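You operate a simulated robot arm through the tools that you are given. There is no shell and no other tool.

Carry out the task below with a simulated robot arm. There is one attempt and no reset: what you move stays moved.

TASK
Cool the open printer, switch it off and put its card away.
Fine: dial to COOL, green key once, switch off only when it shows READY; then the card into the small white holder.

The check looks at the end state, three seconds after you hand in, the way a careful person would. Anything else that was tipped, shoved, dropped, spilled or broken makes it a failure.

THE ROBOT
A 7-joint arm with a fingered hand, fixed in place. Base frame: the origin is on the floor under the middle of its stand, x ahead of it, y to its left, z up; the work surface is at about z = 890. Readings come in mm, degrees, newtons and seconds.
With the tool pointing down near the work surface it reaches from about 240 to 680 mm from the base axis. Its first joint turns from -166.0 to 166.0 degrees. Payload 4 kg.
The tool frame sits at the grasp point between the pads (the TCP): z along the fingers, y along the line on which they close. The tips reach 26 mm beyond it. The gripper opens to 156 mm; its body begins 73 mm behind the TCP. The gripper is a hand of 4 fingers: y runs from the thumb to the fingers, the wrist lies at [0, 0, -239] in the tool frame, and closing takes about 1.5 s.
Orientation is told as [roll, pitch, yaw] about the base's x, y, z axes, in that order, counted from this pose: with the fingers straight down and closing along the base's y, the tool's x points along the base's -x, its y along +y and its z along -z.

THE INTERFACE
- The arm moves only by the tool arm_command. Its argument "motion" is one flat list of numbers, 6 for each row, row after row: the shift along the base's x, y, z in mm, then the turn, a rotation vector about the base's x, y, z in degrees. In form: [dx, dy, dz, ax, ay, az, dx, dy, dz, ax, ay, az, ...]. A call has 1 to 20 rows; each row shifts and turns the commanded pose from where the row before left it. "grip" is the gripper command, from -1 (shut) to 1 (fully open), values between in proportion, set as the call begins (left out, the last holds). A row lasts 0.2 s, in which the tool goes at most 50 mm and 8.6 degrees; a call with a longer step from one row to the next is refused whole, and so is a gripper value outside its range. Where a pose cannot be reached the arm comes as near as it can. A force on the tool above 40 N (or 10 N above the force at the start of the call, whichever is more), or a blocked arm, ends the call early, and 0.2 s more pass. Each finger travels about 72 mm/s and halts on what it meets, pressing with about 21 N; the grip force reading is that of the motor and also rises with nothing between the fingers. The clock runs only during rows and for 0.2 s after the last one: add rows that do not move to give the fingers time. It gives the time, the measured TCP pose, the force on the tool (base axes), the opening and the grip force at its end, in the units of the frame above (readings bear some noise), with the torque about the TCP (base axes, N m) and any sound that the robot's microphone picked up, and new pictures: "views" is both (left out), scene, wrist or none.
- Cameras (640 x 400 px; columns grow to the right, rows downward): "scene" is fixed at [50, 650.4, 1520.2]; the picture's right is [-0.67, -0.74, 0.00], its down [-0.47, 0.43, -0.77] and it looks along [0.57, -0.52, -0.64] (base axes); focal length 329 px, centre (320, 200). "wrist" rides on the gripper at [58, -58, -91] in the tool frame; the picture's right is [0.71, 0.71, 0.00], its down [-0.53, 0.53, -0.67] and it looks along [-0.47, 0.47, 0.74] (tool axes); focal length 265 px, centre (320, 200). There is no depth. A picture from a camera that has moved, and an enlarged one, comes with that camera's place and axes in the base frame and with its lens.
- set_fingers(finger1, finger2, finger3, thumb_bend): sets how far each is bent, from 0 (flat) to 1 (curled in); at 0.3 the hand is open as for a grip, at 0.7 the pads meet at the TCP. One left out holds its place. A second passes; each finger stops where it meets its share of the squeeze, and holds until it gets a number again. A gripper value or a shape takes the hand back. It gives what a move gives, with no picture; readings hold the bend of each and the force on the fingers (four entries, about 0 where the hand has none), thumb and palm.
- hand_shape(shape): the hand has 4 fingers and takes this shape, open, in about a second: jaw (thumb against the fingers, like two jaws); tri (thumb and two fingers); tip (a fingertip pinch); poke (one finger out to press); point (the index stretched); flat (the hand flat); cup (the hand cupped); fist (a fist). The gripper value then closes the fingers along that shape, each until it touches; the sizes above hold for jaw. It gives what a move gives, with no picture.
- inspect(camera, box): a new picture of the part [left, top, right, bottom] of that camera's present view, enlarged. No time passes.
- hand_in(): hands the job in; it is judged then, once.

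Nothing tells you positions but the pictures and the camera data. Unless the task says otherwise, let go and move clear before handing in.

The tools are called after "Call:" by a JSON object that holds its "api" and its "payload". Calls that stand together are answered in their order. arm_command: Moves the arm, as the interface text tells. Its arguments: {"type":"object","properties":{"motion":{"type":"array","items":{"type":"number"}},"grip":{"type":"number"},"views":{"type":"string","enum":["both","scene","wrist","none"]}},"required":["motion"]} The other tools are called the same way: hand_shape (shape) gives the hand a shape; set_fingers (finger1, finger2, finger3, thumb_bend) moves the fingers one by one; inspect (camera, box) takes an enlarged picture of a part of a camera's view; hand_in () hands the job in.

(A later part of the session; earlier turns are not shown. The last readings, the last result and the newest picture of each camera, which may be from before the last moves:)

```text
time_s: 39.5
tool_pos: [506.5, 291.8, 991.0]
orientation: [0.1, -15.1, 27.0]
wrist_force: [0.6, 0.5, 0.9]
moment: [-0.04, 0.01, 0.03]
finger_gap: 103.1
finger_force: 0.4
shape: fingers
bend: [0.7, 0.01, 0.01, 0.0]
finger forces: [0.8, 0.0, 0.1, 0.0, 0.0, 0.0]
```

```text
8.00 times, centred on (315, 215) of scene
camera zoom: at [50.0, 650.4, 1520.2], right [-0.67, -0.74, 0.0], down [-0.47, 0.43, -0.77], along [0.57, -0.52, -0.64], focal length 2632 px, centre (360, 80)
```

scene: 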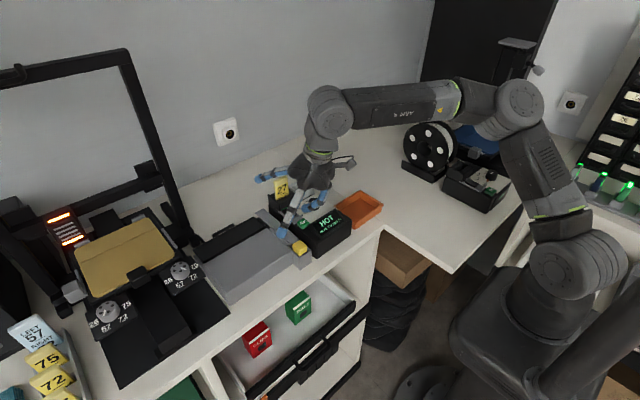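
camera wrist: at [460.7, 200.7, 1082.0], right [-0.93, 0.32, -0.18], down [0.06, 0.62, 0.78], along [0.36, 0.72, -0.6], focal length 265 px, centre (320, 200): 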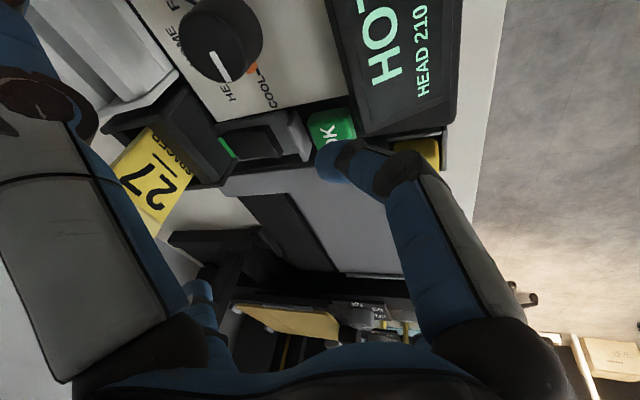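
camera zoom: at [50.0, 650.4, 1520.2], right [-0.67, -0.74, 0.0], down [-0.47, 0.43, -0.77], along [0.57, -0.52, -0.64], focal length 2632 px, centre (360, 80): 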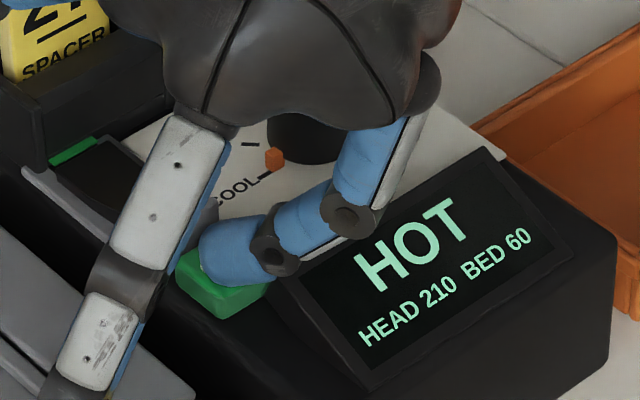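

The finger force has risen to 0.8 N, so it is touching the key. I'll continue in 1.5 mm steps.

Call:
{"api": "arm_command", "payload": {"motion": [0, 0, -1.5, 0, 0, 0], "views": "none"}}

Call:
{"api": "inspect", "payload": {"camera": "scene", "box": [280, 190, 350, 240]}}

```text
time_s: 39.9
tool_pos: [507.4, 293.2, 989.6]
orientation: [0.0, -15.0, 27.0]
wrist_force: [-0.5, -1.0, 1.3]
moment: [-0.02, -0.03, 0.03]
finger_gap: 103.1
finger_force: 0.4
shape: fingers
bend: [0.7, 0.01, 0.01, 0.0]
finger forces: [1.1, 0.0, 0.1, 0.1, 0.0, 0.1]
heard: click
```

```text
8.00 times, centred on (315, 215) of scene
camera zoom: at [50.0, 650.4, 1520.2], right [-0.67, -0.74, 0.0], down [-0.47, 0.43, -0.77], along [0.57, -0.52, -0.64], focal length 2632 px, centre (360, 80)
```

zoom: 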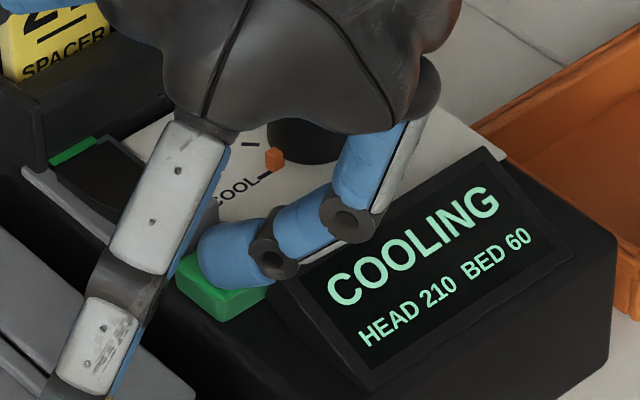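

It clicked and the display reads COOLING, so I'll lift straight up off the key right away.

Call:
{"api": "arm_command", "payload": {"motion": [0, 0, 10, 0, 0, 0, 0, 0, 15, 0, 0, 0, 0, 0, 15, 0, 0, 0, 0, 0, 0, 0, 0, 0], "views": "both"}}

Call:
{"api": "inspect", "payload": {"camera": "scene", "box": [270, 170, 360, 240]}}

Call:
{"api": "inspect", "payload": {"camera": "wrist", "box": [220, 60, 440, 220]}}

```text
time_s: 40.9
tool_pos: [507.1, 292.4, 1029.1]
orientation: [0.0, -15.1, 27.1]
wrist_force: [-0.6, -0.3, 0.4]
moment: [-0.01, -0.01, 0.0]
finger_gap: 103.1
finger_force: 0.0
shape: fingers
bend: [0.7, 0.01, 0.01, 0.0]
finger forces: [0.0, 0.1, 0.0, 0.0, 0.0, 0.0]
camera wrist: at [462.1, 204.5, 1103.6], right [-0.93, 0.32, -0.18], down [0.06, 0.62, 0.78], along [0.36, 0.72, -0.6], focal length 265 px, centre (320, 200)
```

scene: 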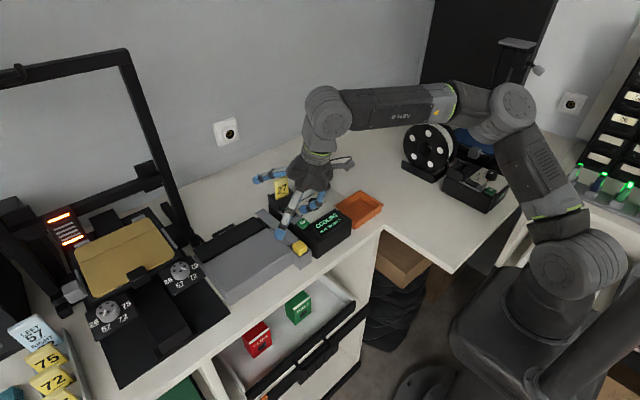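
wrist: 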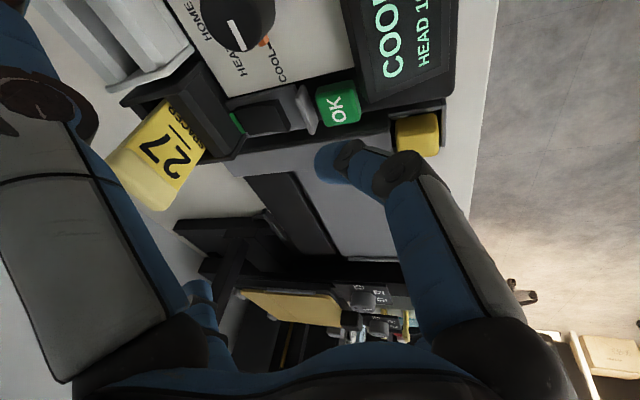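

```text
5.71 times, centred on (315, 205) of scene
camera zoom: at [50.0, 650.4, 1520.2], right [-0.67, -0.74, 0.0], down [-0.47, 0.43, -0.77], along [0.57, -0.52, -0.64], focal length 1880 px, centre (349, 171)
```

zoom: 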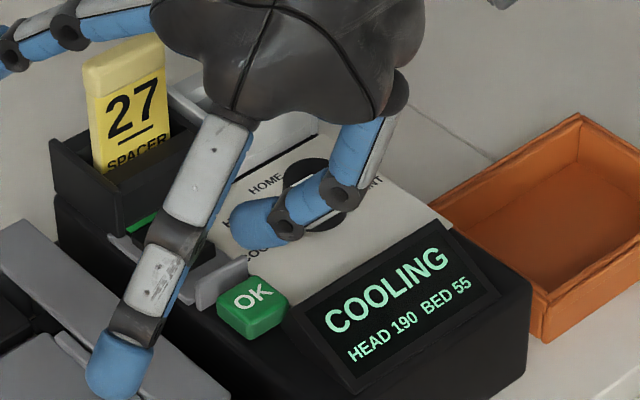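

```text
2.50 times, centred on (330, 140) of wrist
camera zoom: at [462.1, 204.5, 1103.6], right [-0.93, 0.32, -0.18], down [0.06, 0.62, 0.78], along [0.36, 0.72, -0.6], focal length 664 px, centre (295, 350)
```

zoom: 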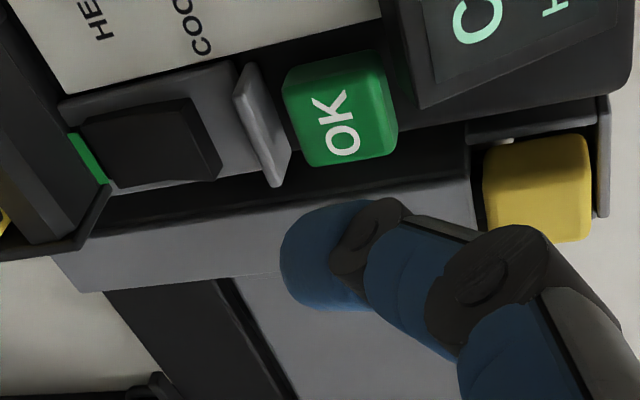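

The display shows COOLING and the temperatures are falling. While it cools I'll set up for the rocker: hand vertical and further back, with finger 3 pointing straight down.

Call:
{"api": "arm_command", "payload": {"motion": [-7, -14, 4, -3.4, 6.7, 0, -7, -14, 4, -3.4, 6.7, 0, -8, -15, 3, 0, 0, 0, 0, 0, 0, 0, 0, 0], "views": "none"}}

Call:
{"api": "set_fingers", "payload": {"finger1": 0, "finger2": 0, "finger3": 0.38, "thumb_bend": 0}}

Call:
{"api": "arm_command", "payload": {"motion": [0, 0, 0, 0, 0, 0], "views": "both"}}

Call:
{"api": "inspect", "payload": {"camera": "scene", "box": [260, 160, 370, 240]}}

Call:
{"api": "inspect", "payload": {"camera": "wrist", "box": [160, 100, 360, 260]}}

```text
time_s: 41.9
tool_pos: [480.7, 218.5, 1051.4]
orientation: [0.1, 0.0, 27.0]
wrist_force: [0.2, -0.1, -0.7]
moment: [-0.01, -0.02, -0.02]
finger_gap: 103.2
finger_force: 0.2
shape: fingers
bend: [0.7, 0.01, 0.0, 0.0]
finger forces: [0.1, 0.1, 0.0, 0.0, 0.0, 0.1]
out of reach, approached as far as the arm can: row 2
```

```text
time_s: 42.9
tool_pos: [481.1, 219.6, 1051.3]
orientation: [0.0, 0.1, 27.1]
wrist_force: [1.1, -0.1, -0.7]
moment: [0.02, 0.04, 0.01]
finger_gap: 148.5
finger_force: 0.0
shape: fingers
bend: [0.01, 0.01, 0.38, 0.0]
finger forces: [0.0, 0.1, 0.0, 0.0, 0.1, 0.0]
```

```text
time_s: 43.3
tool_pos: [481.0, 218.0, 1052.1]
orientation: [0.0, -0.1, 27.0]
wrist_force: [-0.3, -0.2, -0.6]
moment: [0.0, 0.01, 0.0]
finger_gap: 148.6
finger_force: 0.1
shape: fingers
bend: [0.01, 0.01, 0.38, 0.0]
finger forces: [0.1, 0.1, 0.0, 0.0, 0.0, 0.1]
camera wrist: at [454.7, 140.8, 1142.9], right [-0.95, 0.31, 0.0], down [0.23, 0.71, 0.67], along [0.21, 0.64, -0.74], focal length 265 px, centre (320, 200)
```

scene: 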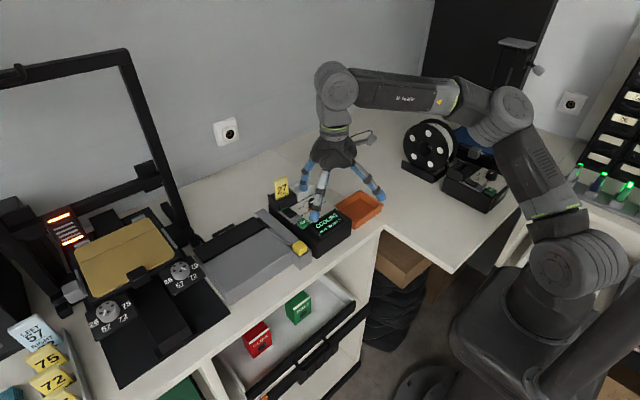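
wrist: 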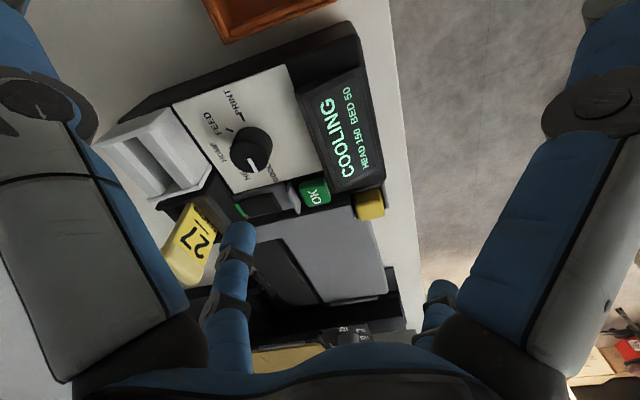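

```text
5.00 times, centred on (315, 200) of scene
camera zoom: at [50.0, 650.4, 1520.2], right [-0.67, -0.74, 0.0], down [-0.47, 0.43, -0.77], along [0.57, -0.52, -0.64], focal length 1645 px, centre (345, 200)
```

zoom: 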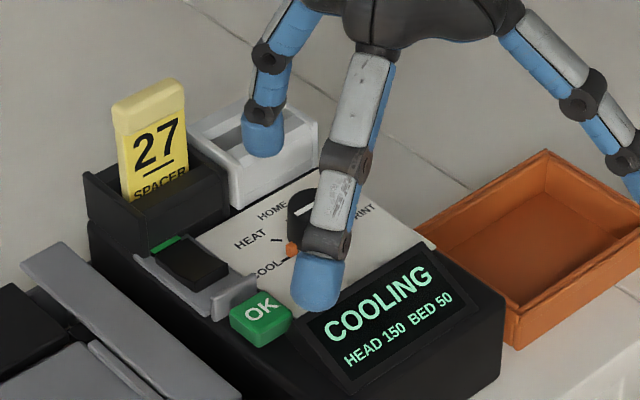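

```text
2.50 times, centred on (260, 180) of wrist
camera zoom: at [454.7, 140.8, 1142.9], right [-0.95, 0.31, 0.0], down [0.23, 0.71, 0.67], along [0.21, 0.64, -0.74], focal length 664 px, centre (470, 250)
```

zoom: 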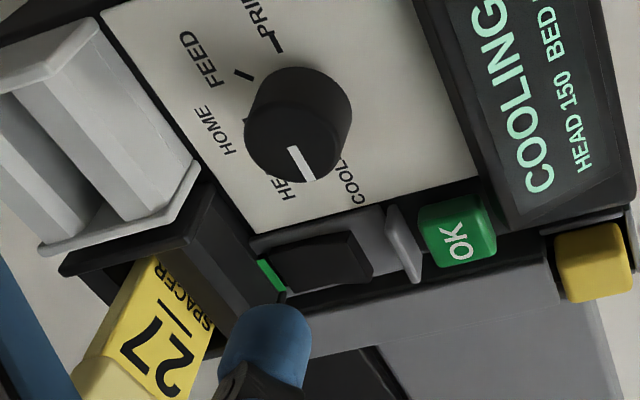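

It is cooling (HEAD 150, BED 50), and finger 3's tip is about 66 mm ahead and 35 mm left of the TCP. I'll move so the tip is over the rocker's front end and hover while it cools.

Call:
{"api": "arm_command", "payload": {"motion": [0, 9, -10, 0, 0, 0, 1, 10, -11, 0, 0, 0, 1, 9, -10, 0, 0, 0, 0, 0, 0, 0, 0, 0], "views": "both"}}

Call:
{"api": "inspect", "payload": {"camera": "scene", "box": [270, 170, 360, 240]}}

Call:
{"api": "inspect", "payload": {"camera": "wrist", "box": [160, 100, 360, 260]}}

```text
time_s: 44.3
tool_pos: [482.2, 247.7, 1019.8]
orientation: [0.0, 0.0, 27.0]
wrist_force: [0.4, 0.4, -0.5]
moment: [-0.02, -0.01, 0.02]
finger_gap: 148.3
finger_force: 0.0
shape: fingers
bend: [0.01, 0.01, 0.38, 0.0]
finger forces: [0.0, 0.1, 0.0, 0.1, 0.1, 0.0]
camera wrist: at [456.6, 169.3, 1110.4], right [-0.95, 0.31, 0.0], down [0.23, 0.71, 0.67], along [0.21, 0.64, -0.74], focal length 265 px, centre (320, 200)
```

scene: 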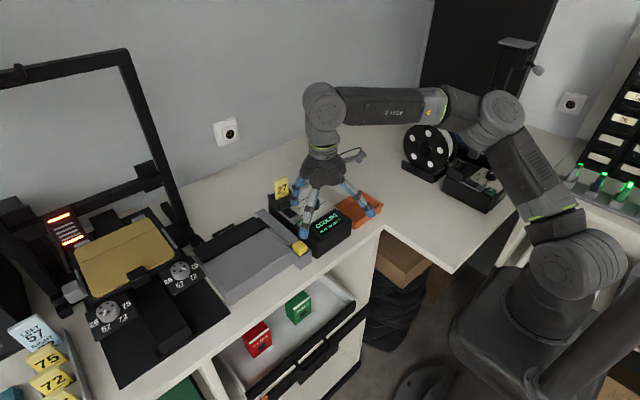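
wrist: 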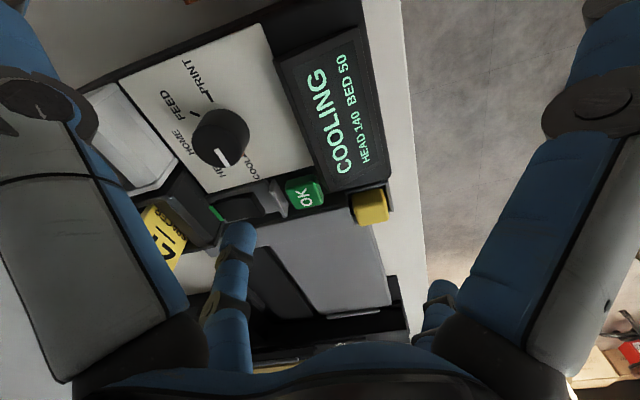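

```text
5.71 times, centred on (315, 205) of scene
camera zoom: at [50.0, 650.4, 1520.2], right [-0.67, -0.74, 0.0], down [-0.47, 0.43, -0.77], along [0.57, -0.52, -0.64], focal length 1880 px, centre (349, 171)
```

zoom: 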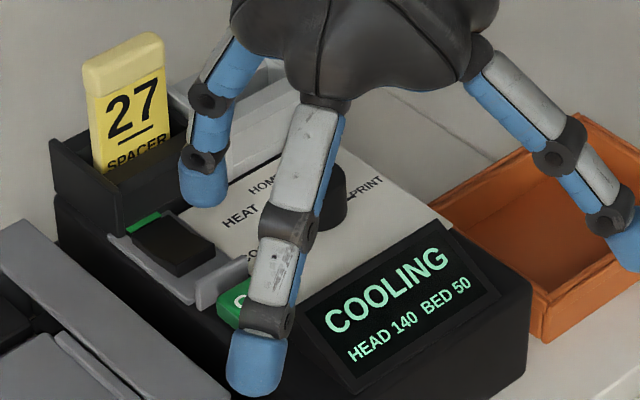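

```text
2.50 times, centred on (260, 180) of wrist
camera zoom: at [456.6, 169.3, 1110.4], right [-0.95, 0.31, 0.0], down [0.23, 0.71, 0.67], along [0.21, 0.64, -0.74], focal length 664 px, centre (470, 250)
```

zoom: 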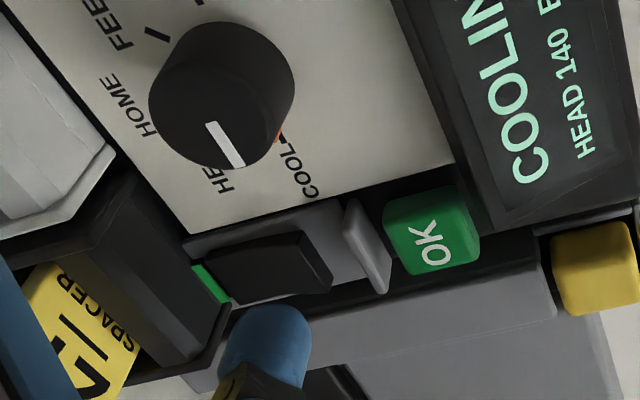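

It is still cooling (HEAD 140). The tip is at about (550, 283, 996); I'll zoom in on the rocker to refine the press point.

Call:
{"api": "inspect", "payload": {"camera": "scene", "box": [280, 190, 320, 220]}}

Call:
{"api": "inspect", "payload": {"camera": "wrist", "box": [200, 160, 300, 240]}}

```text
13.33 times, centred on (300, 205) of scene
camera zoom: at [50.0, 650.4, 1520.2], right [-0.67, -0.74, 0.0], down [-0.47, 0.43, -0.77], along [0.57, -0.52, -0.64], focal length 4386 px, centre (587, 133)
```

zoom: 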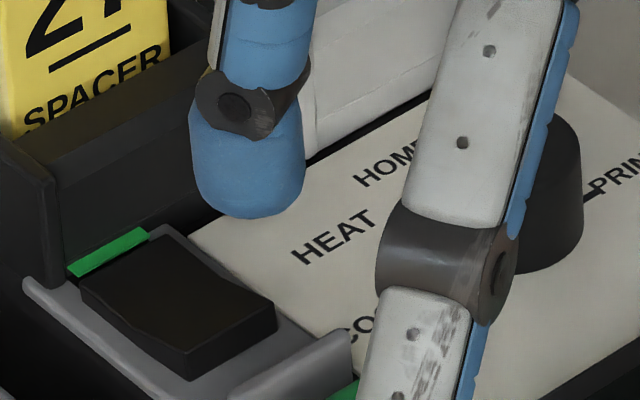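

```text
5.00 times, centred on (250, 200) of wrist
camera zoom: at [456.6, 169.3, 1110.4], right [-0.95, 0.31, 0.0], down [0.23, 0.71, 0.67], along [0.21, 0.64, -0.74], focal length 1327 px, centre (670, 200)
```

zoom: 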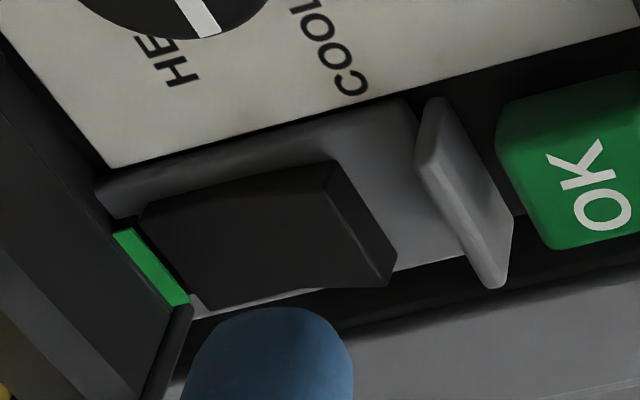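

Triangulating puts the rocker's front top edge at x≈547, y 279–300, z≈962, so the tip needs to move about (+2.5, +5.5). I'll shift, stay above the rocker, and wait for READY.

Call:
{"api": "arm_command", "payload": {"motion": [2.5, 5.5, -5, 0, 0, 0, 0, 0, -5, 0, 0, 0, 0, 0, 0, 0, 0, 0, 0, 0, 0, 0, 0, 0, 0, 0, 0, 0, 0, 0, 0, 0, 0, 0, 0, 0, 0, 0, 0, 0, 0, 0, 0, 0, 0, 0, 0, 0, 0, 0, 0, 0, 0, 0], "views": "none"}}

Call:
{"api": "inspect", "payload": {"camera": "scene", "box": [275, 185, 355, 245]}}

Call:
{"api": "inspect", "payload": {"camera": "wrist", "box": [200, 60, 360, 240]}}

```text
time_s: 46.3
tool_pos: [486.9, 252.7, 1009.2]
orientation: [0.0, 0.0, 27.0]
wrist_force: [0.6, 0.4, -0.2]
moment: [-0.01, -0.01, 0.01]
finger_gap: 148.3
finger_force: 0.1
shape: fingers
bend: [0.01, 0.01, 0.38, 0.0]
finger forces: [0.0, 0.0, 0.1, 0.0, 0.0, 0.0]
```

```text
6.67 times, centred on (315, 215) of scene
camera zoom: at [50.0, 650.4, 1520.2], right [-0.67, -0.74, 0.0], down [-0.47, 0.43, -0.77], along [0.57, -0.52, -0.64], focal length 2193 px, centre (353, 100)
```

zoom: 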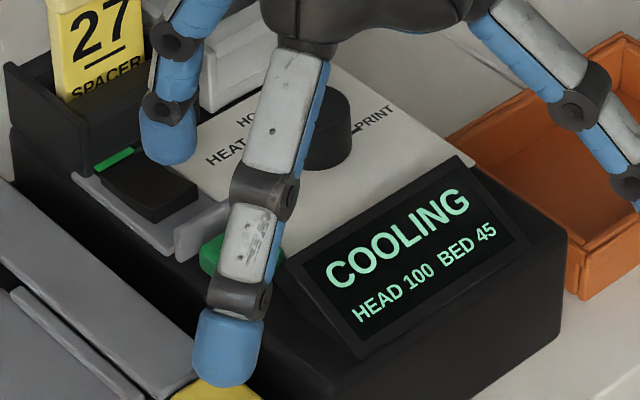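

```text
2.22 times, centred on (280, 150) of wrist
camera zoom: at [459.7, 174.7, 1100.8], right [-0.95, 0.31, 0.0], down [0.23, 0.71, 0.67], along [0.21, 0.64, -0.74], focal length 590 px, centre (409, 311)
```

zoom: 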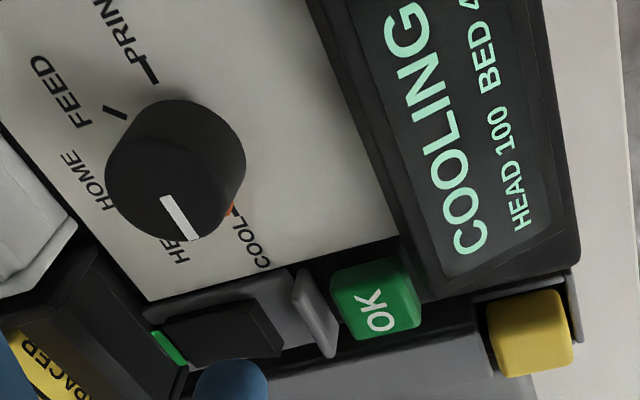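

HEAD is at 100 and BED at 45, still cooling. I'll wait while hovering.

Call:
{"api": "arm_command", "payload": {"motion": [0, 0, 0, 0, 0, 0, 0, 0, 0, 0, 0, 0, 0, 0, 0, 0, 0, 0, 0, 0, 0, 0, 0, 0, 0, 0, 0, 0, 0, 0, 0, 0, 0, 0, 0, 0, 0, 0, 0, 0, 0, 0, 0, 0, 0, 0, 0, 0, 0, 0, 0, 0, 0, 0, 0, 0, 0, 0, 0, 0, 0, 0, 0, 0, 0, 0, 0, 0, 0, 0, 0, 0, 0, 0, 0, 0, 0, 0, 0, 0, 0, 0, 0, 0], "views": "none"}}

Call:
{"api": "inspect", "payload": {"camera": "scene", "box": [275, 185, 355, 245]}}

Call:
{"api": "inspect", "payload": {"camera": "wrist", "box": [200, 160, 300, 240]}}

```text
time_s: 49.3
tool_pos: [486.2, 253.3, 1008.6]
orientation: [0.0, 0.2, 27.0]
wrist_force: [-0.5, -0.8, 0.7]
moment: [0.0, 0.01, 0.01]
finger_gap: 148.4
finger_force: 0.1
shape: fingers
bend: [0.01, 0.01, 0.38, 0.0]
finger forces: [0.0, 0.0, 0.0, 0.0, 0.0, 0.0]
```

```text
6.67 times, centred on (315, 215) of scene
camera zoom: at [50.0, 650.4, 1520.2], right [-0.67, -0.74, 0.0], down [-0.47, 0.43, -0.77], along [0.57, -0.52, -0.64], focal length 2193 px, centre (353, 100)
```

zoom: 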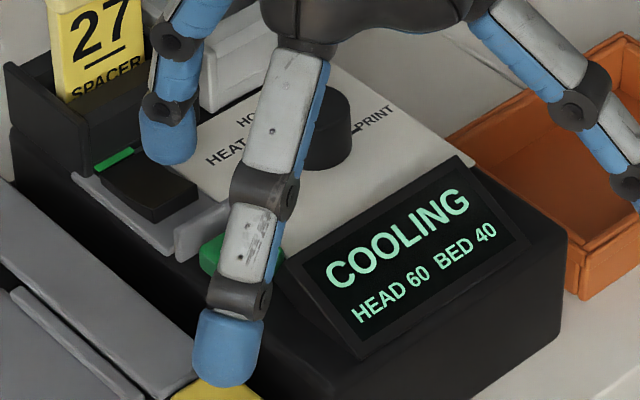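

```text
5.00 times, centred on (250, 200) of wrist
camera zoom: at [459.7, 174.7, 1100.8], right [-0.95, 0.31, 0.0], down [0.23, 0.71, 0.67], along [0.21, 0.64, -0.74], focal length 1327 px, centre (670, 200)
```

zoom: 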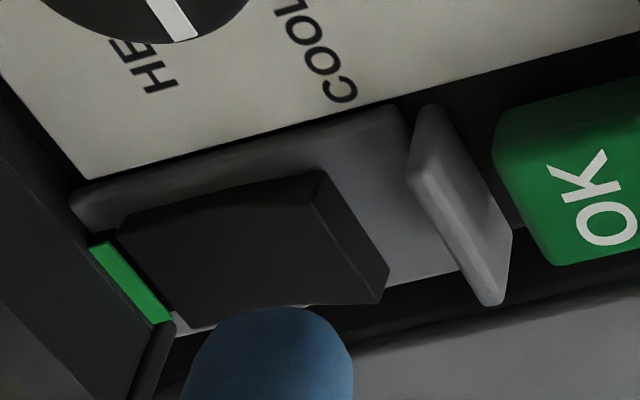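

HEAD is at 60 and BED at 40, still COOLING. I'll keep waiting.

Call:
{"api": "arm_command", "payload": {"motion": [0, 0, 0, 0, 0, 0, 0, 0, 0, 0, 0, 0, 0, 0, 0, 0, 0, 0, 0, 0, 0, 0, 0, 0, 0, 0, 0, 0, 0, 0, 0, 0, 0, 0, 0, 0, 0, 0, 0, 0, 0, 0, 0, 0, 0, 0, 0, 0, 0, 0, 0, 0, 0, 0, 0, 0, 0, 0, 0, 0, 0, 0, 0, 0, 0, 0, 0, 0, 0, 0, 0, 0, 0, 0, 0, 0, 0, 0, 0, 0, 0, 0, 0, 0], "views": "none"}}

Call:
{"api": "inspect", "payload": {"camera": "scene", "box": [275, 185, 355, 245]}}

```text
time_s: 52.3
tool_pos: [486.0, 254.1, 1009.8]
orientation: [0.1, 0.0, 27.0]
wrist_force: [-0.3, -0.3, 0.6]
moment: [0.01, -0.01, 0.04]
finger_gap: 148.4
finger_force: 0.1
shape: fingers
bend: [0.01, 0.01, 0.38, 0.0]
finger forces: [0.0, 0.1, 0.1, 0.0, 0.0, 0.1]
```

```text
6.67 times, centred on (315, 215) of scene
camera zoom: at [50.0, 650.4, 1520.2], right [-0.67, -0.74, 0.0], down [-0.47, 0.43, -0.77], along [0.57, -0.52, -0.64], focal length 2193 px, centre (353, 100)
```

zoom: 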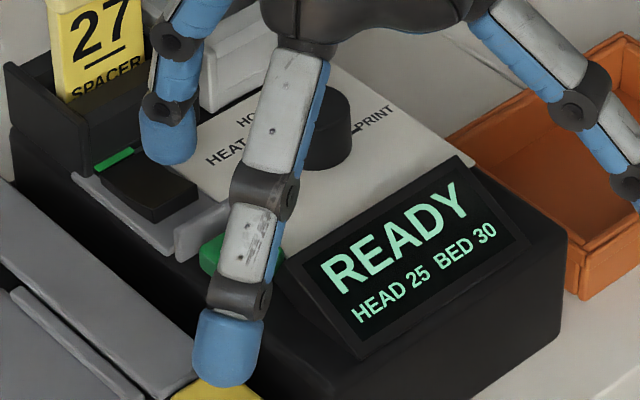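

It shows READY (HEAD 25, BED 30). Now I'll lower finger 3 onto the raised front end of the rocker, checking on the way.

Call:
{"api": "arm_command", "payload": {"motion": [0, 0, -4, 0, 0, 0, 0, 0, -4, 0, 0, 0], "views": "none"}}

Call:
{"api": "inspect", "payload": {"camera": "scene", "box": [275, 190, 325, 230]}}

Call:
{"api": "inspect", "payload": {"camera": "wrist", "box": [200, 160, 300, 240]}}

```text
time_s: 52.9
tool_pos: [485.1, 253.6, 1001.2]
orientation: [0.0, 0.0, 26.9]
wrist_force: [0.2, -0.9, -0.9]
moment: [0.0, 0.01, 0.01]
finger_gap: 148.4
finger_force: 0.1
shape: fingers
bend: [0.01, 0.01, 0.38, 0.0]
finger forces: [0.0, 0.1, 0.1, 0.1, 0.0, 0.1]
```

```text
10.00 times, centred on (300, 210) of scene
camera zoom: at [50.0, 650.4, 1520.2], right [-0.67, -0.74, 0.0], down [-0.47, 0.43, -0.77], along [0.57, -0.52, -0.64], focal length 3290 px, centre (520, 100)
```

zoom: 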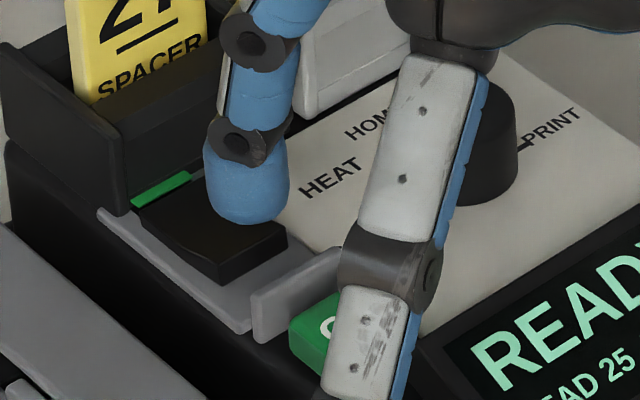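

```text
5.00 times, centred on (250, 200) of wrist
camera zoom: at [459.0, 174.6, 1092.2], right [-0.95, 0.31, 0.0], down [0.23, 0.71, 0.67], along [0.21, 0.64, -0.74], focal length 1327 px, centre (670, 200)
```

zoom: 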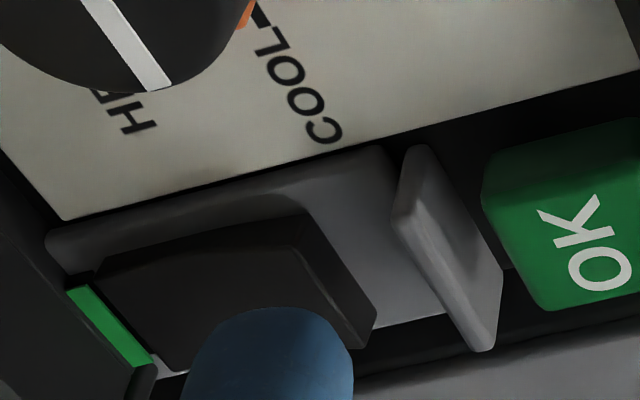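

Nearly there. I'll move 3 mm further onto the rocker and keep lowering.

Call:
{"api": "arm_command", "payload": {"motion": [3, 1, -1, 0, 0, 0, 0, 0, -3, 0, 0, 0, 0, 0, -3, 0, 0, 0], "views": "none"}}

Call:
{"api": "inspect", "payload": {"camera": "scene", "box": [275, 190, 325, 230]}}

```text
time_s: 53.7
tool_pos: [488.6, 254.8, 992.6]
orientation: [0.1, 0.0, 27.1]
wrist_force: [-0.2, -0.5, 0.6]
moment: [-0.03, 0.02, 0.0]
finger_gap: 148.4
finger_force: 0.0
shape: fingers
bend: [0.01, 0.01, 0.38, 0.0]
finger forces: [0.0, 0.0, 0.1, 0.1, 0.0, 0.1]
```

```text
10.00 times, centred on (300, 210) of scene
camera zoom: at [50.0, 650.4, 1520.2], right [-0.67, -0.74, 0.0], down [-0.47, 0.43, -0.77], along [0.57, -0.52, -0.64], focal length 3290 px, centre (520, 100)
```

zoom: 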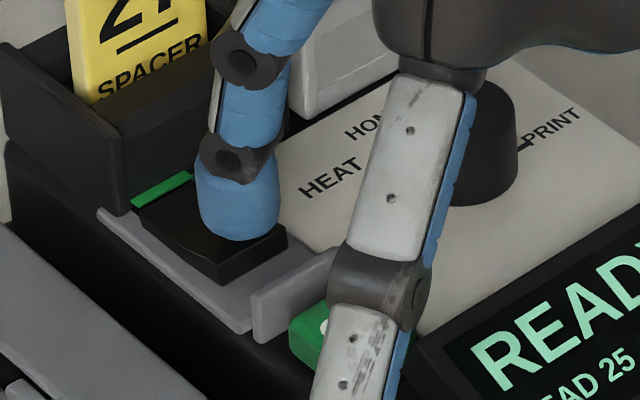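

The tip is right above the rocker's front half. I'll press down in 2 mm steps.

Call:
{"api": "arm_command", "payload": {"motion": [0, 0, -2, 0, 0, 0, 0, 0, -2, 0, 0, 0], "views": "none"}}

Call:
{"api": "inspect", "payload": {"camera": "scene", "box": [275, 190, 325, 230]}}

```text
time_s: 54.3
tool_pos: [488.2, 252.9, 989.6]
orientation: [0.1, -0.1, 26.9]
wrist_force: [-0.2, -0.2, 3.5]
moment: [0.13, -0.2, -0.01]
finger_gap: 148.2
finger_force: 2.2
shape: fingers
bend: [0.01, 0.01, 0.38, 0.0]
finger forces: [0.0, 0.0, 3.7, 0.0, 0.0, 0.1]
heard: click
```

```text
10.00 times, centred on (300, 210) of scene
camera zoom: at [50.0, 650.4, 1520.2], right [-0.67, -0.74, 0.0], down [-0.47, 0.43, -0.77], along [0.57, -0.52, -0.64], focal length 3290 px, centre (520, 100)
```

zoom: 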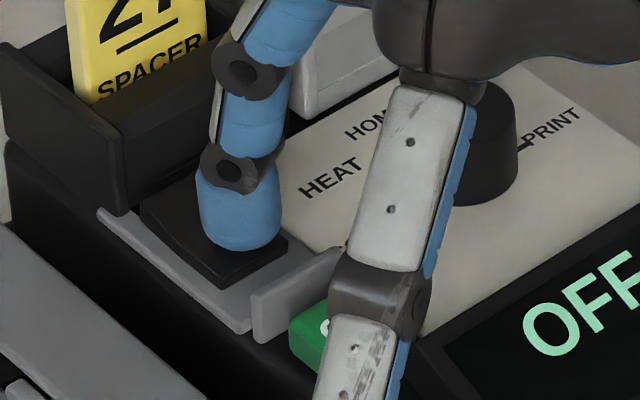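

It clicked and the display reads OFF. I'll lift clear and look at the result and at the card and holder.

Call:
{"api": "arm_command", "payload": {"motion": [0, 0, 10, 0, 0, 0, 0, 0, 15, 0, 0, 0, -10, -5, 15, 0, 0, 0, -15, -10, 15, 0, 0, 0, -15, -10, 10, 0, 0, 0, 0, 0, 0, 0, 0, 0], "views": "both"}}

Call:
{"api": "inspect", "payload": {"camera": "scene", "box": [260, 165, 340, 225]}}

Call:
{"api": "inspect", "payload": {"camera": "wrist", "box": [100, 100, 320, 280]}}

```text
time_s: 55.7
tool_pos: [448.4, 227.7, 1055.5]
orientation: [0.0, 0.0, 27.0]
wrist_force: [-0.4, 0.5, -0.9]
moment: [0.0, -0.05, 0.01]
finger_gap: 148.6
finger_force: 0.0
shape: fingers
bend: [0.01, 0.01, 0.38, 0.0]
finger forces: [0.0, 0.1, 0.1, 0.0, 0.0, 0.1]
camera wrist: at [422.6, 149.2, 1147.8], right [-0.95, 0.31, 0.0], down [0.23, 0.71, 0.67], along [0.21, 0.64, -0.74], focal length 265 px, centre (320, 200)
```

scene: 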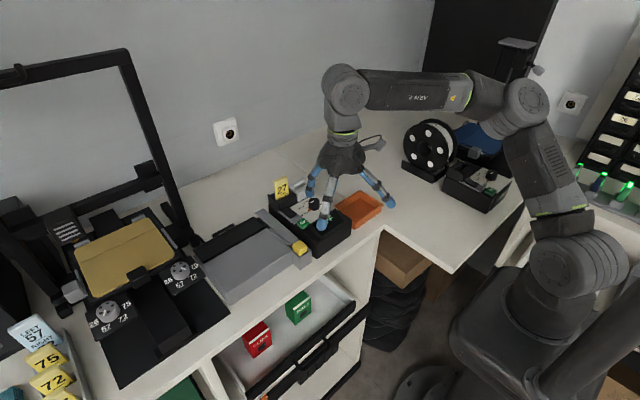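
wrist: 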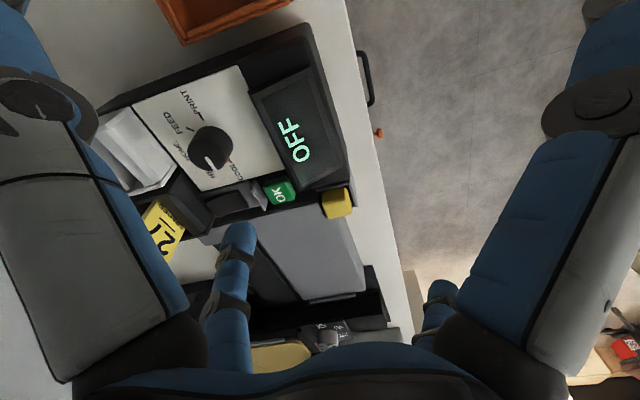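

```text
6.67 times, centred on (300, 195) of scene
camera zoom: at [50.0, 650.4, 1520.2], right [-0.67, -0.74, 0.0], down [-0.47, 0.43, -0.77], along [0.57, -0.52, -0.64], focal length 2193 px, centre (453, 233)
```

zoom: 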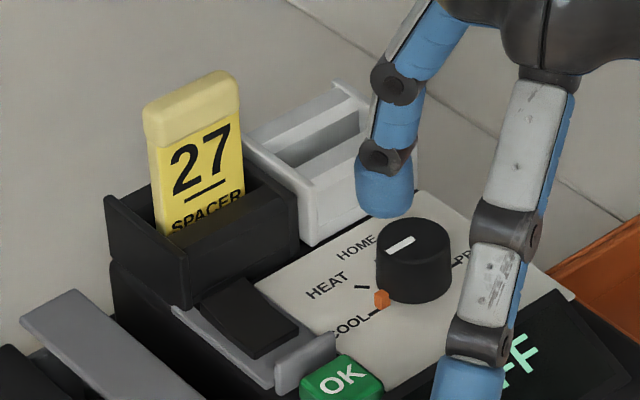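

```text
2.22 times, centred on (210, 190) of wrist
camera zoom: at [422.6, 149.2, 1147.8], right [-0.95, 0.31, 0.0], down [0.23, 0.71, 0.67], along [0.21, 0.64, -0.74], focal length 590 px, centre (564, 222)
```

zoom: 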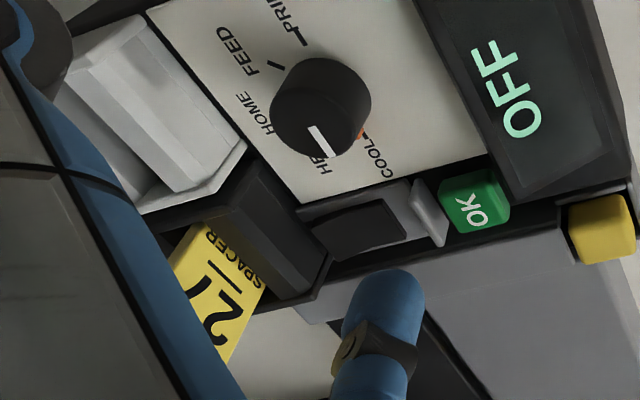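

The printer is OFF and its heat lamps are dark. Next is the card, so I'll zoom in on the card and the two holders.

Call:
{"api": "inspect", "payload": {"camera": "scene", "box": [265, 170, 315, 210]}}

Call:
{"api": "inspect", "payload": {"camera": "scene", "box": [255, 150, 345, 220]}}

```text
10.00 times, centred on (290, 190) of scene
camera zoom: at [50.0, 650.4, 1520.2], right [-0.67, -0.74, 0.0], down [-0.47, 0.43, -0.77], along [0.57, -0.52, -0.64], focal length 3290 px, centre (620, 300)
```

zoom: 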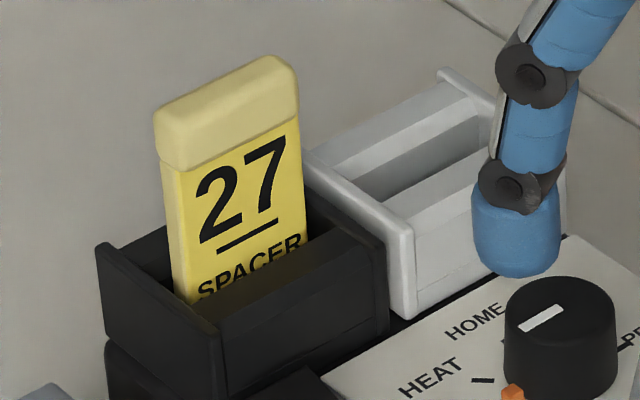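

```text
5.71 times, centred on (300, 185) of scene
camera zoom: at [50.0, 650.4, 1520.2], right [-0.67, -0.74, 0.0], down [-0.47, 0.43, -0.77], along [0.57, -0.52, -0.64], focal length 1880 px, centre (434, 286)
```

zoom: 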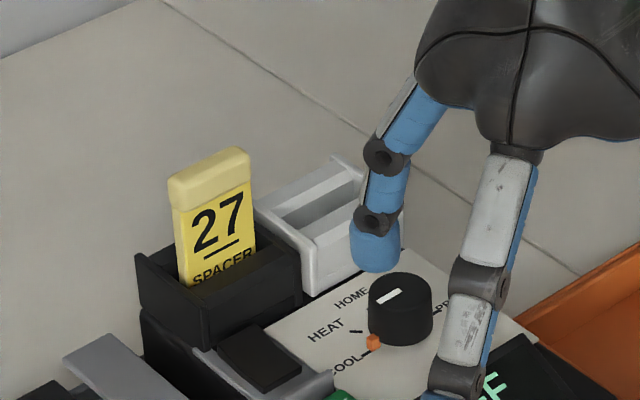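

The card has a thicker pale handle, about 40 mm wide along y and 11 mm thick. I plan to pinch the handle's two ends along y with the hand tilted about 35° toward +x for reach, but first I want a closer wrist view.

Call:
{"api": "arm_command", "payload": {"motion": [6, -11, 5, 0, 0, -7, 6, -11, 5, 0, 0, -7, 6, -11, 5, 0, 0, -7, 6, -11, 5, 0, 0, -6, 0, 0, 0, 0, 0, 0], "views": "none"}}

Call:
{"api": "set_fingers", "payload": {"finger1": 1, "finger2": 0.45, "finger3": 0, "thumb_bend": 0.45}}

Call:
{"api": "arm_command", "payload": {"motion": [0, 0, 0, 0, 0, 0, 0, 0, 0, 0, 0, 0], "views": "both"}}

Call:
{"api": "inspect", "payload": {"camera": "wrist", "box": [200, 180, 400, 340]}}

```text
time_s: 56.9
tool_pos: [471.7, 183.8, 1075.4]
orientation: [0.1, 0.0, -0.1]
wrist_force: [0.1, -0.3, -0.1]
moment: [0.03, -0.03, -0.03]
finger_gap: 148.4
finger_force: 0.1
shape: fingers
bend: [0.01, 0.01, 0.38, 0.0]
finger forces: [0.1, 0.1, 0.0, 0.0, 0.0, 0.1]
```

```text
time_s: 57.9
tool_pos: [472.6, 184.0, 1075.3]
orientation: [0.0, 0.0, 0.0]
wrist_force: [-0.3, -0.2, 0.3]
moment: [-0.01, 0.0, 0.0]
finger_gap: 70.0
finger_force: 0.1
shape: fingers
bend: [1.0, 0.45, 0.01, 0.45]
finger forces: [0.0, 0.1, 0.0, 0.0, 0.0, 0.0]
```

```text
time_s: 58.5
tool_pos: [473.2, 184.0, 1075.4]
orientation: [0.0, 0.0, 0.0]
wrist_force: [0.4, -1.0, 0.7]
moment: [0.03, 0.0, 0.03]
finger_gap: 69.7
finger_force: 0.1
shape: fingers
bend: [1.0, 0.45, 0.01, 0.45]
finger forces: [0.1, 0.1, 0.0, 0.0, 0.0, 0.0]
camera wrist: at [413.7, 125.3, 1166.8], right [-0.71, 0.71, 0.0], down [0.53, 0.53, 0.67], along [0.47, 0.47, -0.74], focal length 265 px, centre (320, 200)
```

scene: 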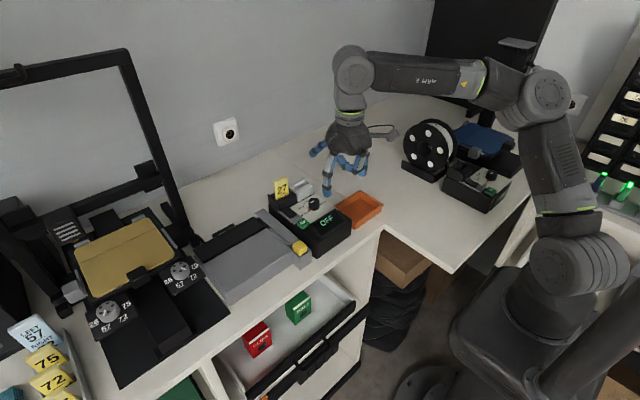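
wrist: 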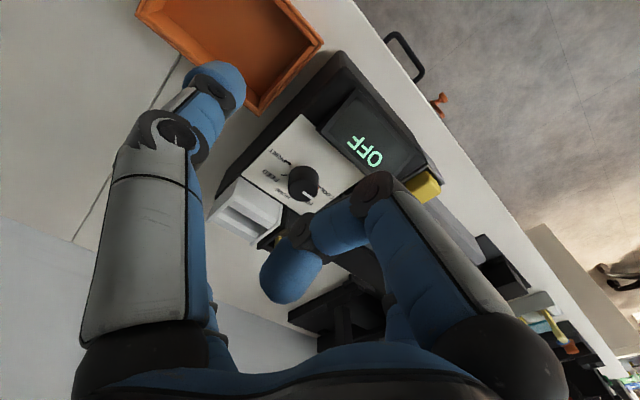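

```text
2.50 times, centred on (300, 260) of wrist
camera zoom: at [413.7, 125.3, 1166.8], right [-0.71, 0.71, 0.0], down [0.53, 0.53, 0.67], along [0.47, 0.47, -0.74], focal length 664 px, centre (370, 50)
```

zoom: 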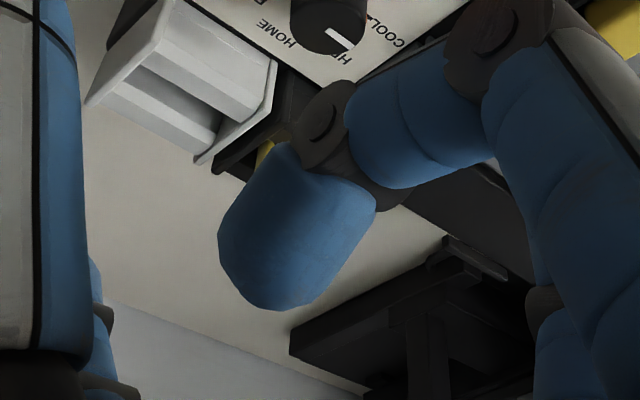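

The curled finger 1 blocks the camera, so I'll open it for this look.

Call:
{"api": "set_fingers", "payload": {"finger1": 0}}

Call:
{"api": "arm_command", "payload": {"motion": [10, 5, -10, 0, 0, 0, 10, 5, -5, 0, 0, 0, 0, 0, 0, 0, 0, 0], "views": "wrist"}}

Call:
{"api": "inspect", "payload": {"camera": "wrist", "box": [220, 180, 360, 300]}}

```text
time_s: 59.5
tool_pos: [473.1, 183.6, 1075.2]
orientation: [0.0, 0.0, 0.0]
wrist_force: [-0.5, -0.3, -0.5]
moment: [-0.02, 0.0, -0.01]
finger_gap: 115.9
finger_force: 0.1
shape: fingers
bend: [0.01, 0.45, 0.01, 0.45]
finger forces: [0.0, 0.1, 0.1, 0.0, 0.0, 0.0]
```

```text
time_s: 60.3
tool_pos: [493.9, 193.5, 1060.3]
orientation: [0.0, 0.0, 0.1]
wrist_force: [0.2, 0.7, -0.7]
moment: [-0.01, 0.0, 0.01]
finger_gap: 116.2
finger_force: 0.0
shape: fingers
bend: [0.01, 0.45, 0.01, 0.45]
finger forces: [0.1, 0.0, 0.1, 0.1, 0.0, 0.1]
camera wrist: at [434.3, 135.8, 1151.8], right [-0.71, 0.71, 0.0], down [0.53, 0.53, 0.67], along [0.47, 0.47, -0.74], focal length 265 px, centre (320, 200)
```

wrist: 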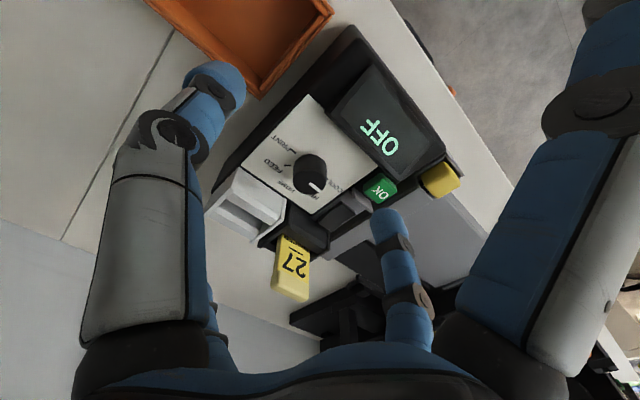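

```text
3.33 times, centred on (290, 240) of wrist
camera zoom: at [434.3, 135.8, 1151.8], right [-0.71, 0.71, 0.0], down [0.53, 0.53, 0.67], along [0.47, 0.47, -0.74], focal length 885 px, centre (420, 67)
```

zoom: 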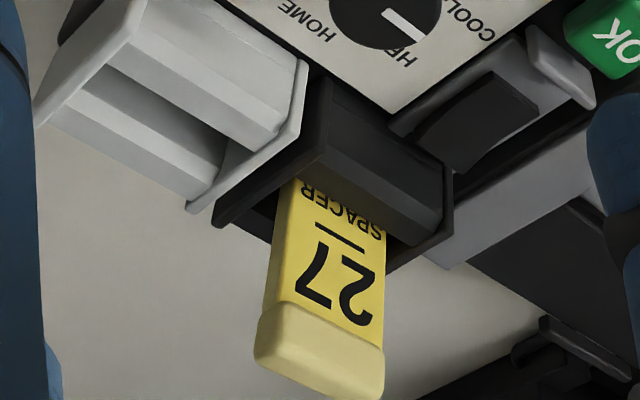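

Good view: the handle's front is at about x 610, y 256–296, with its lower edge near z 1014. I'll zoom in on the two holders to find the white slot's offset.

Call:
{"api": "inspect", "payload": {"camera": "wrist", "box": [200, 150, 290, 220]}}

Call:
{"api": "inspect", "payload": {"camera": "wrist", "box": [250, 190, 340, 310]}}

Call:
{"api": "inspect", "payload": {"camera": "wrist", "box": [200, 160, 320, 250]}}

Call:
{"api": "inspect", "payload": {"camera": "scene", "box": [265, 165, 325, 215]}}

```text
5.71 times, centred on (245, 185) of wrist
camera zoom: at [434.3, 135.8, 1151.8], right [-0.71, 0.71, 0.0], down [0.53, 0.53, 0.67], along [0.47, 0.47, -0.74], focal length 1517 px, centre (749, 286)
```

zoom: 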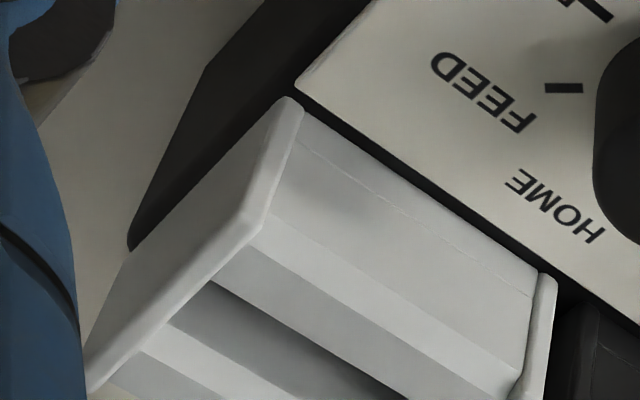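

```text
3.33 times, centred on (295, 250) of wrist
camera zoom: at [434.3, 135.8, 1151.8], right [-0.71, 0.71, 0.0], down [0.53, 0.53, 0.67], along [0.47, 0.47, -0.74], focal length 885 px, centre (403, 33)
```

zoom: 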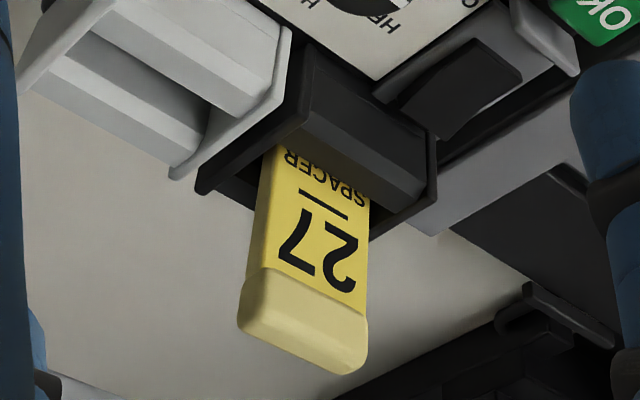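

```text
4.44 times, centred on (260, 205) of wrist
camera zoom: at [434.3, 135.8, 1151.8], right [-0.71, 0.71, 0.0], down [0.53, 0.53, 0.67], along [0.47, 0.47, -0.74], focal length 1180 px, centre (587, 178)
```

zoom: 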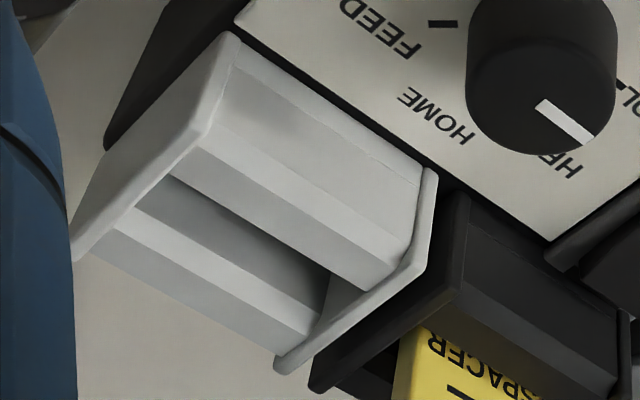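

```text
8.00 times, centred on (295, 190) of scene
camera zoom: at [50.0, 650.4, 1520.2], right [-0.67, -0.74, 0.0], down [-0.47, 0.43, -0.77], along [0.57, -0.52, -0.64], focal length 2632 px, centre (520, 280)
```

zoom: 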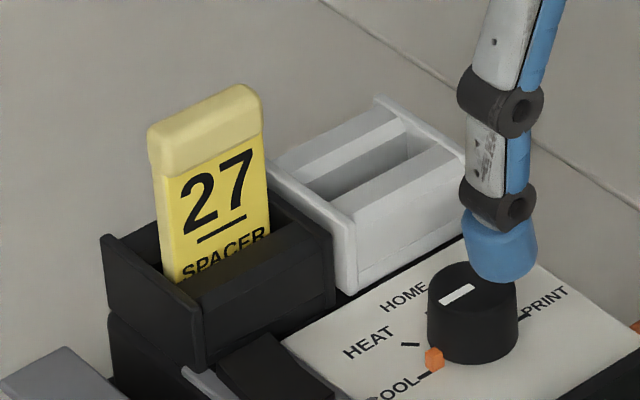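

Both holders span x 585–634 with tops near z 982, centred at y≈273 (black) and y≈211 (white), so the card needs to shift about −62 mm in y. I'll curl finger 1, tilt the hand 35° toward +x and move in front of and above the card.

Call:
{"api": "set_fingers", "payload": {"finger1": 1, "finger2": 0.47, "finger3": 0, "thumb_bend": 0.47}}

Call:
{"api": "arm_command", "payload": {"motion": [-5, 5, 10, 0, -7, 0, 0, 10, 10, 0, -7, 0, 5, 10, 5, 0, -7, 0, 5, 15, 0, 0, -7, 0, 10, 20, 0, 0, -7, 0, 15, 20, 0, 0, 0, 0, 0, 0, 0, 0, 0, 0], "views": "both"}}

Call:
{"api": "inspect", "payload": {"camera": "scene", "box": [250, 120, 370, 220]}}

```text
time_s: 61.3
tool_pos: [493.0, 194.0, 1060.6]
orientation: [0.0, 0.0, 0.1]
wrist_force: [-0.1, 0.5, -0.1]
moment: [-0.01, 0.04, -0.02]
finger_gap: 67.8
finger_force: 0.1
shape: fingers
bend: [1.0, 0.47, 0.01, 0.47]
finger forces: [0.0, 0.0, 0.0, 0.0, 0.0, 0.1]
```

```text
time_s: 62.9
tool_pos: [521.7, 273.7, 1085.0]
orientation: [0.0, -35.2, 0.0]
wrist_force: [0.4, 0.5, -0.2]
moment: [-0.02, 0.02, 0.01]
finger_gap: 67.6
finger_force: 0.0
shape: fingers
bend: [1.0, 0.47, 0.01, 0.47]
finger forces: [0.0, 0.0, 0.0, 0.0, 0.0, 0.0]
camera wrist: at [421.3, 216.2, 1126.4], right [-0.58, 0.71, -0.41], down [0.05, 0.53, 0.85], along [0.81, 0.47, -0.34], focal length 265 px, centre (320, 200)
```

scene: 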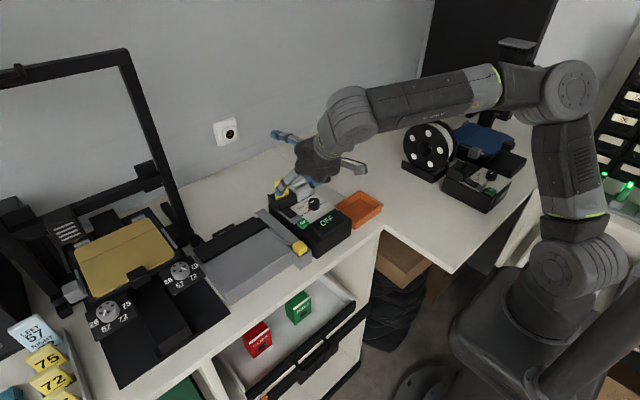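
wrist: 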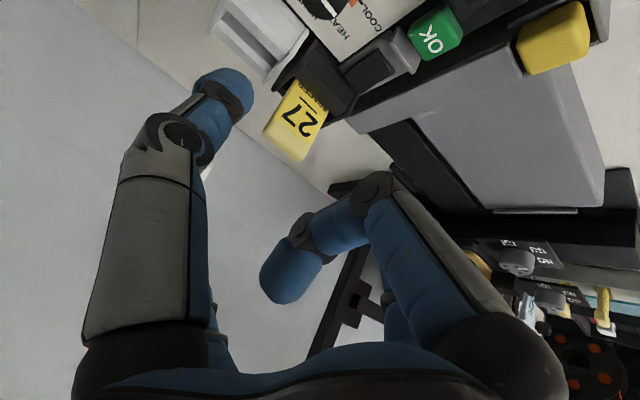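

```text
4.00 times, centred on (310, 170) of scene
camera zoom: at [50.0, 650.4, 1520.2], right [-0.67, -0.74, 0.0], down [-0.47, 0.43, -0.77], along [0.57, -0.52, -0.64], focal length 1316 px, centre (360, 320)
```

zoom: 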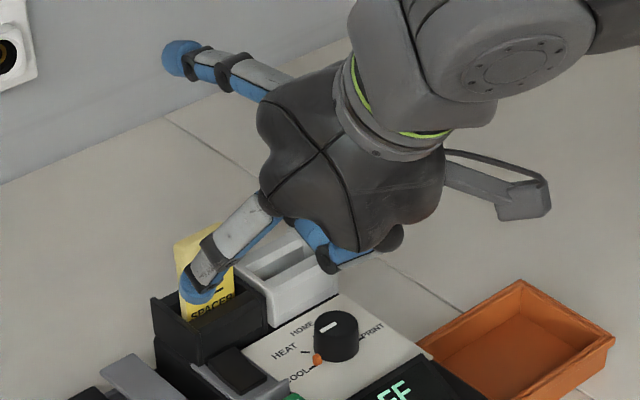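

The tilt is done and the wrist camera sees the card well. I'll zoom in to refine the handle's position.

Call:
{"api": "inspect", "payload": {"camera": "wrist", "box": [230, 50, 370, 170]}}

```text
3.33 times, centred on (300, 110) of wrist
camera zoom: at [421.3, 216.2, 1126.4], right [-0.58, 0.71, -0.41], down [0.05, 0.53, 0.85], along [0.81, 0.47, -0.34], focal length 885 px, centre (387, 500)
```

zoom: 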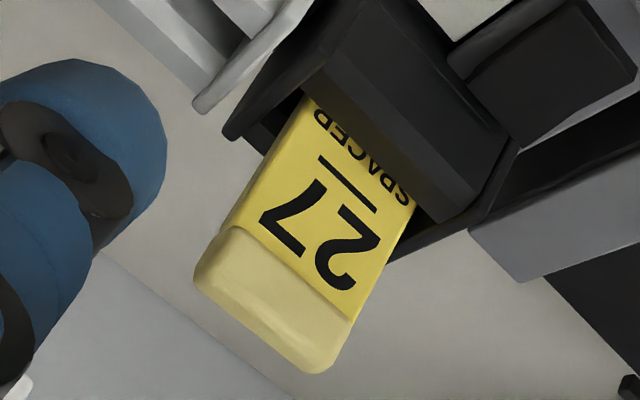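

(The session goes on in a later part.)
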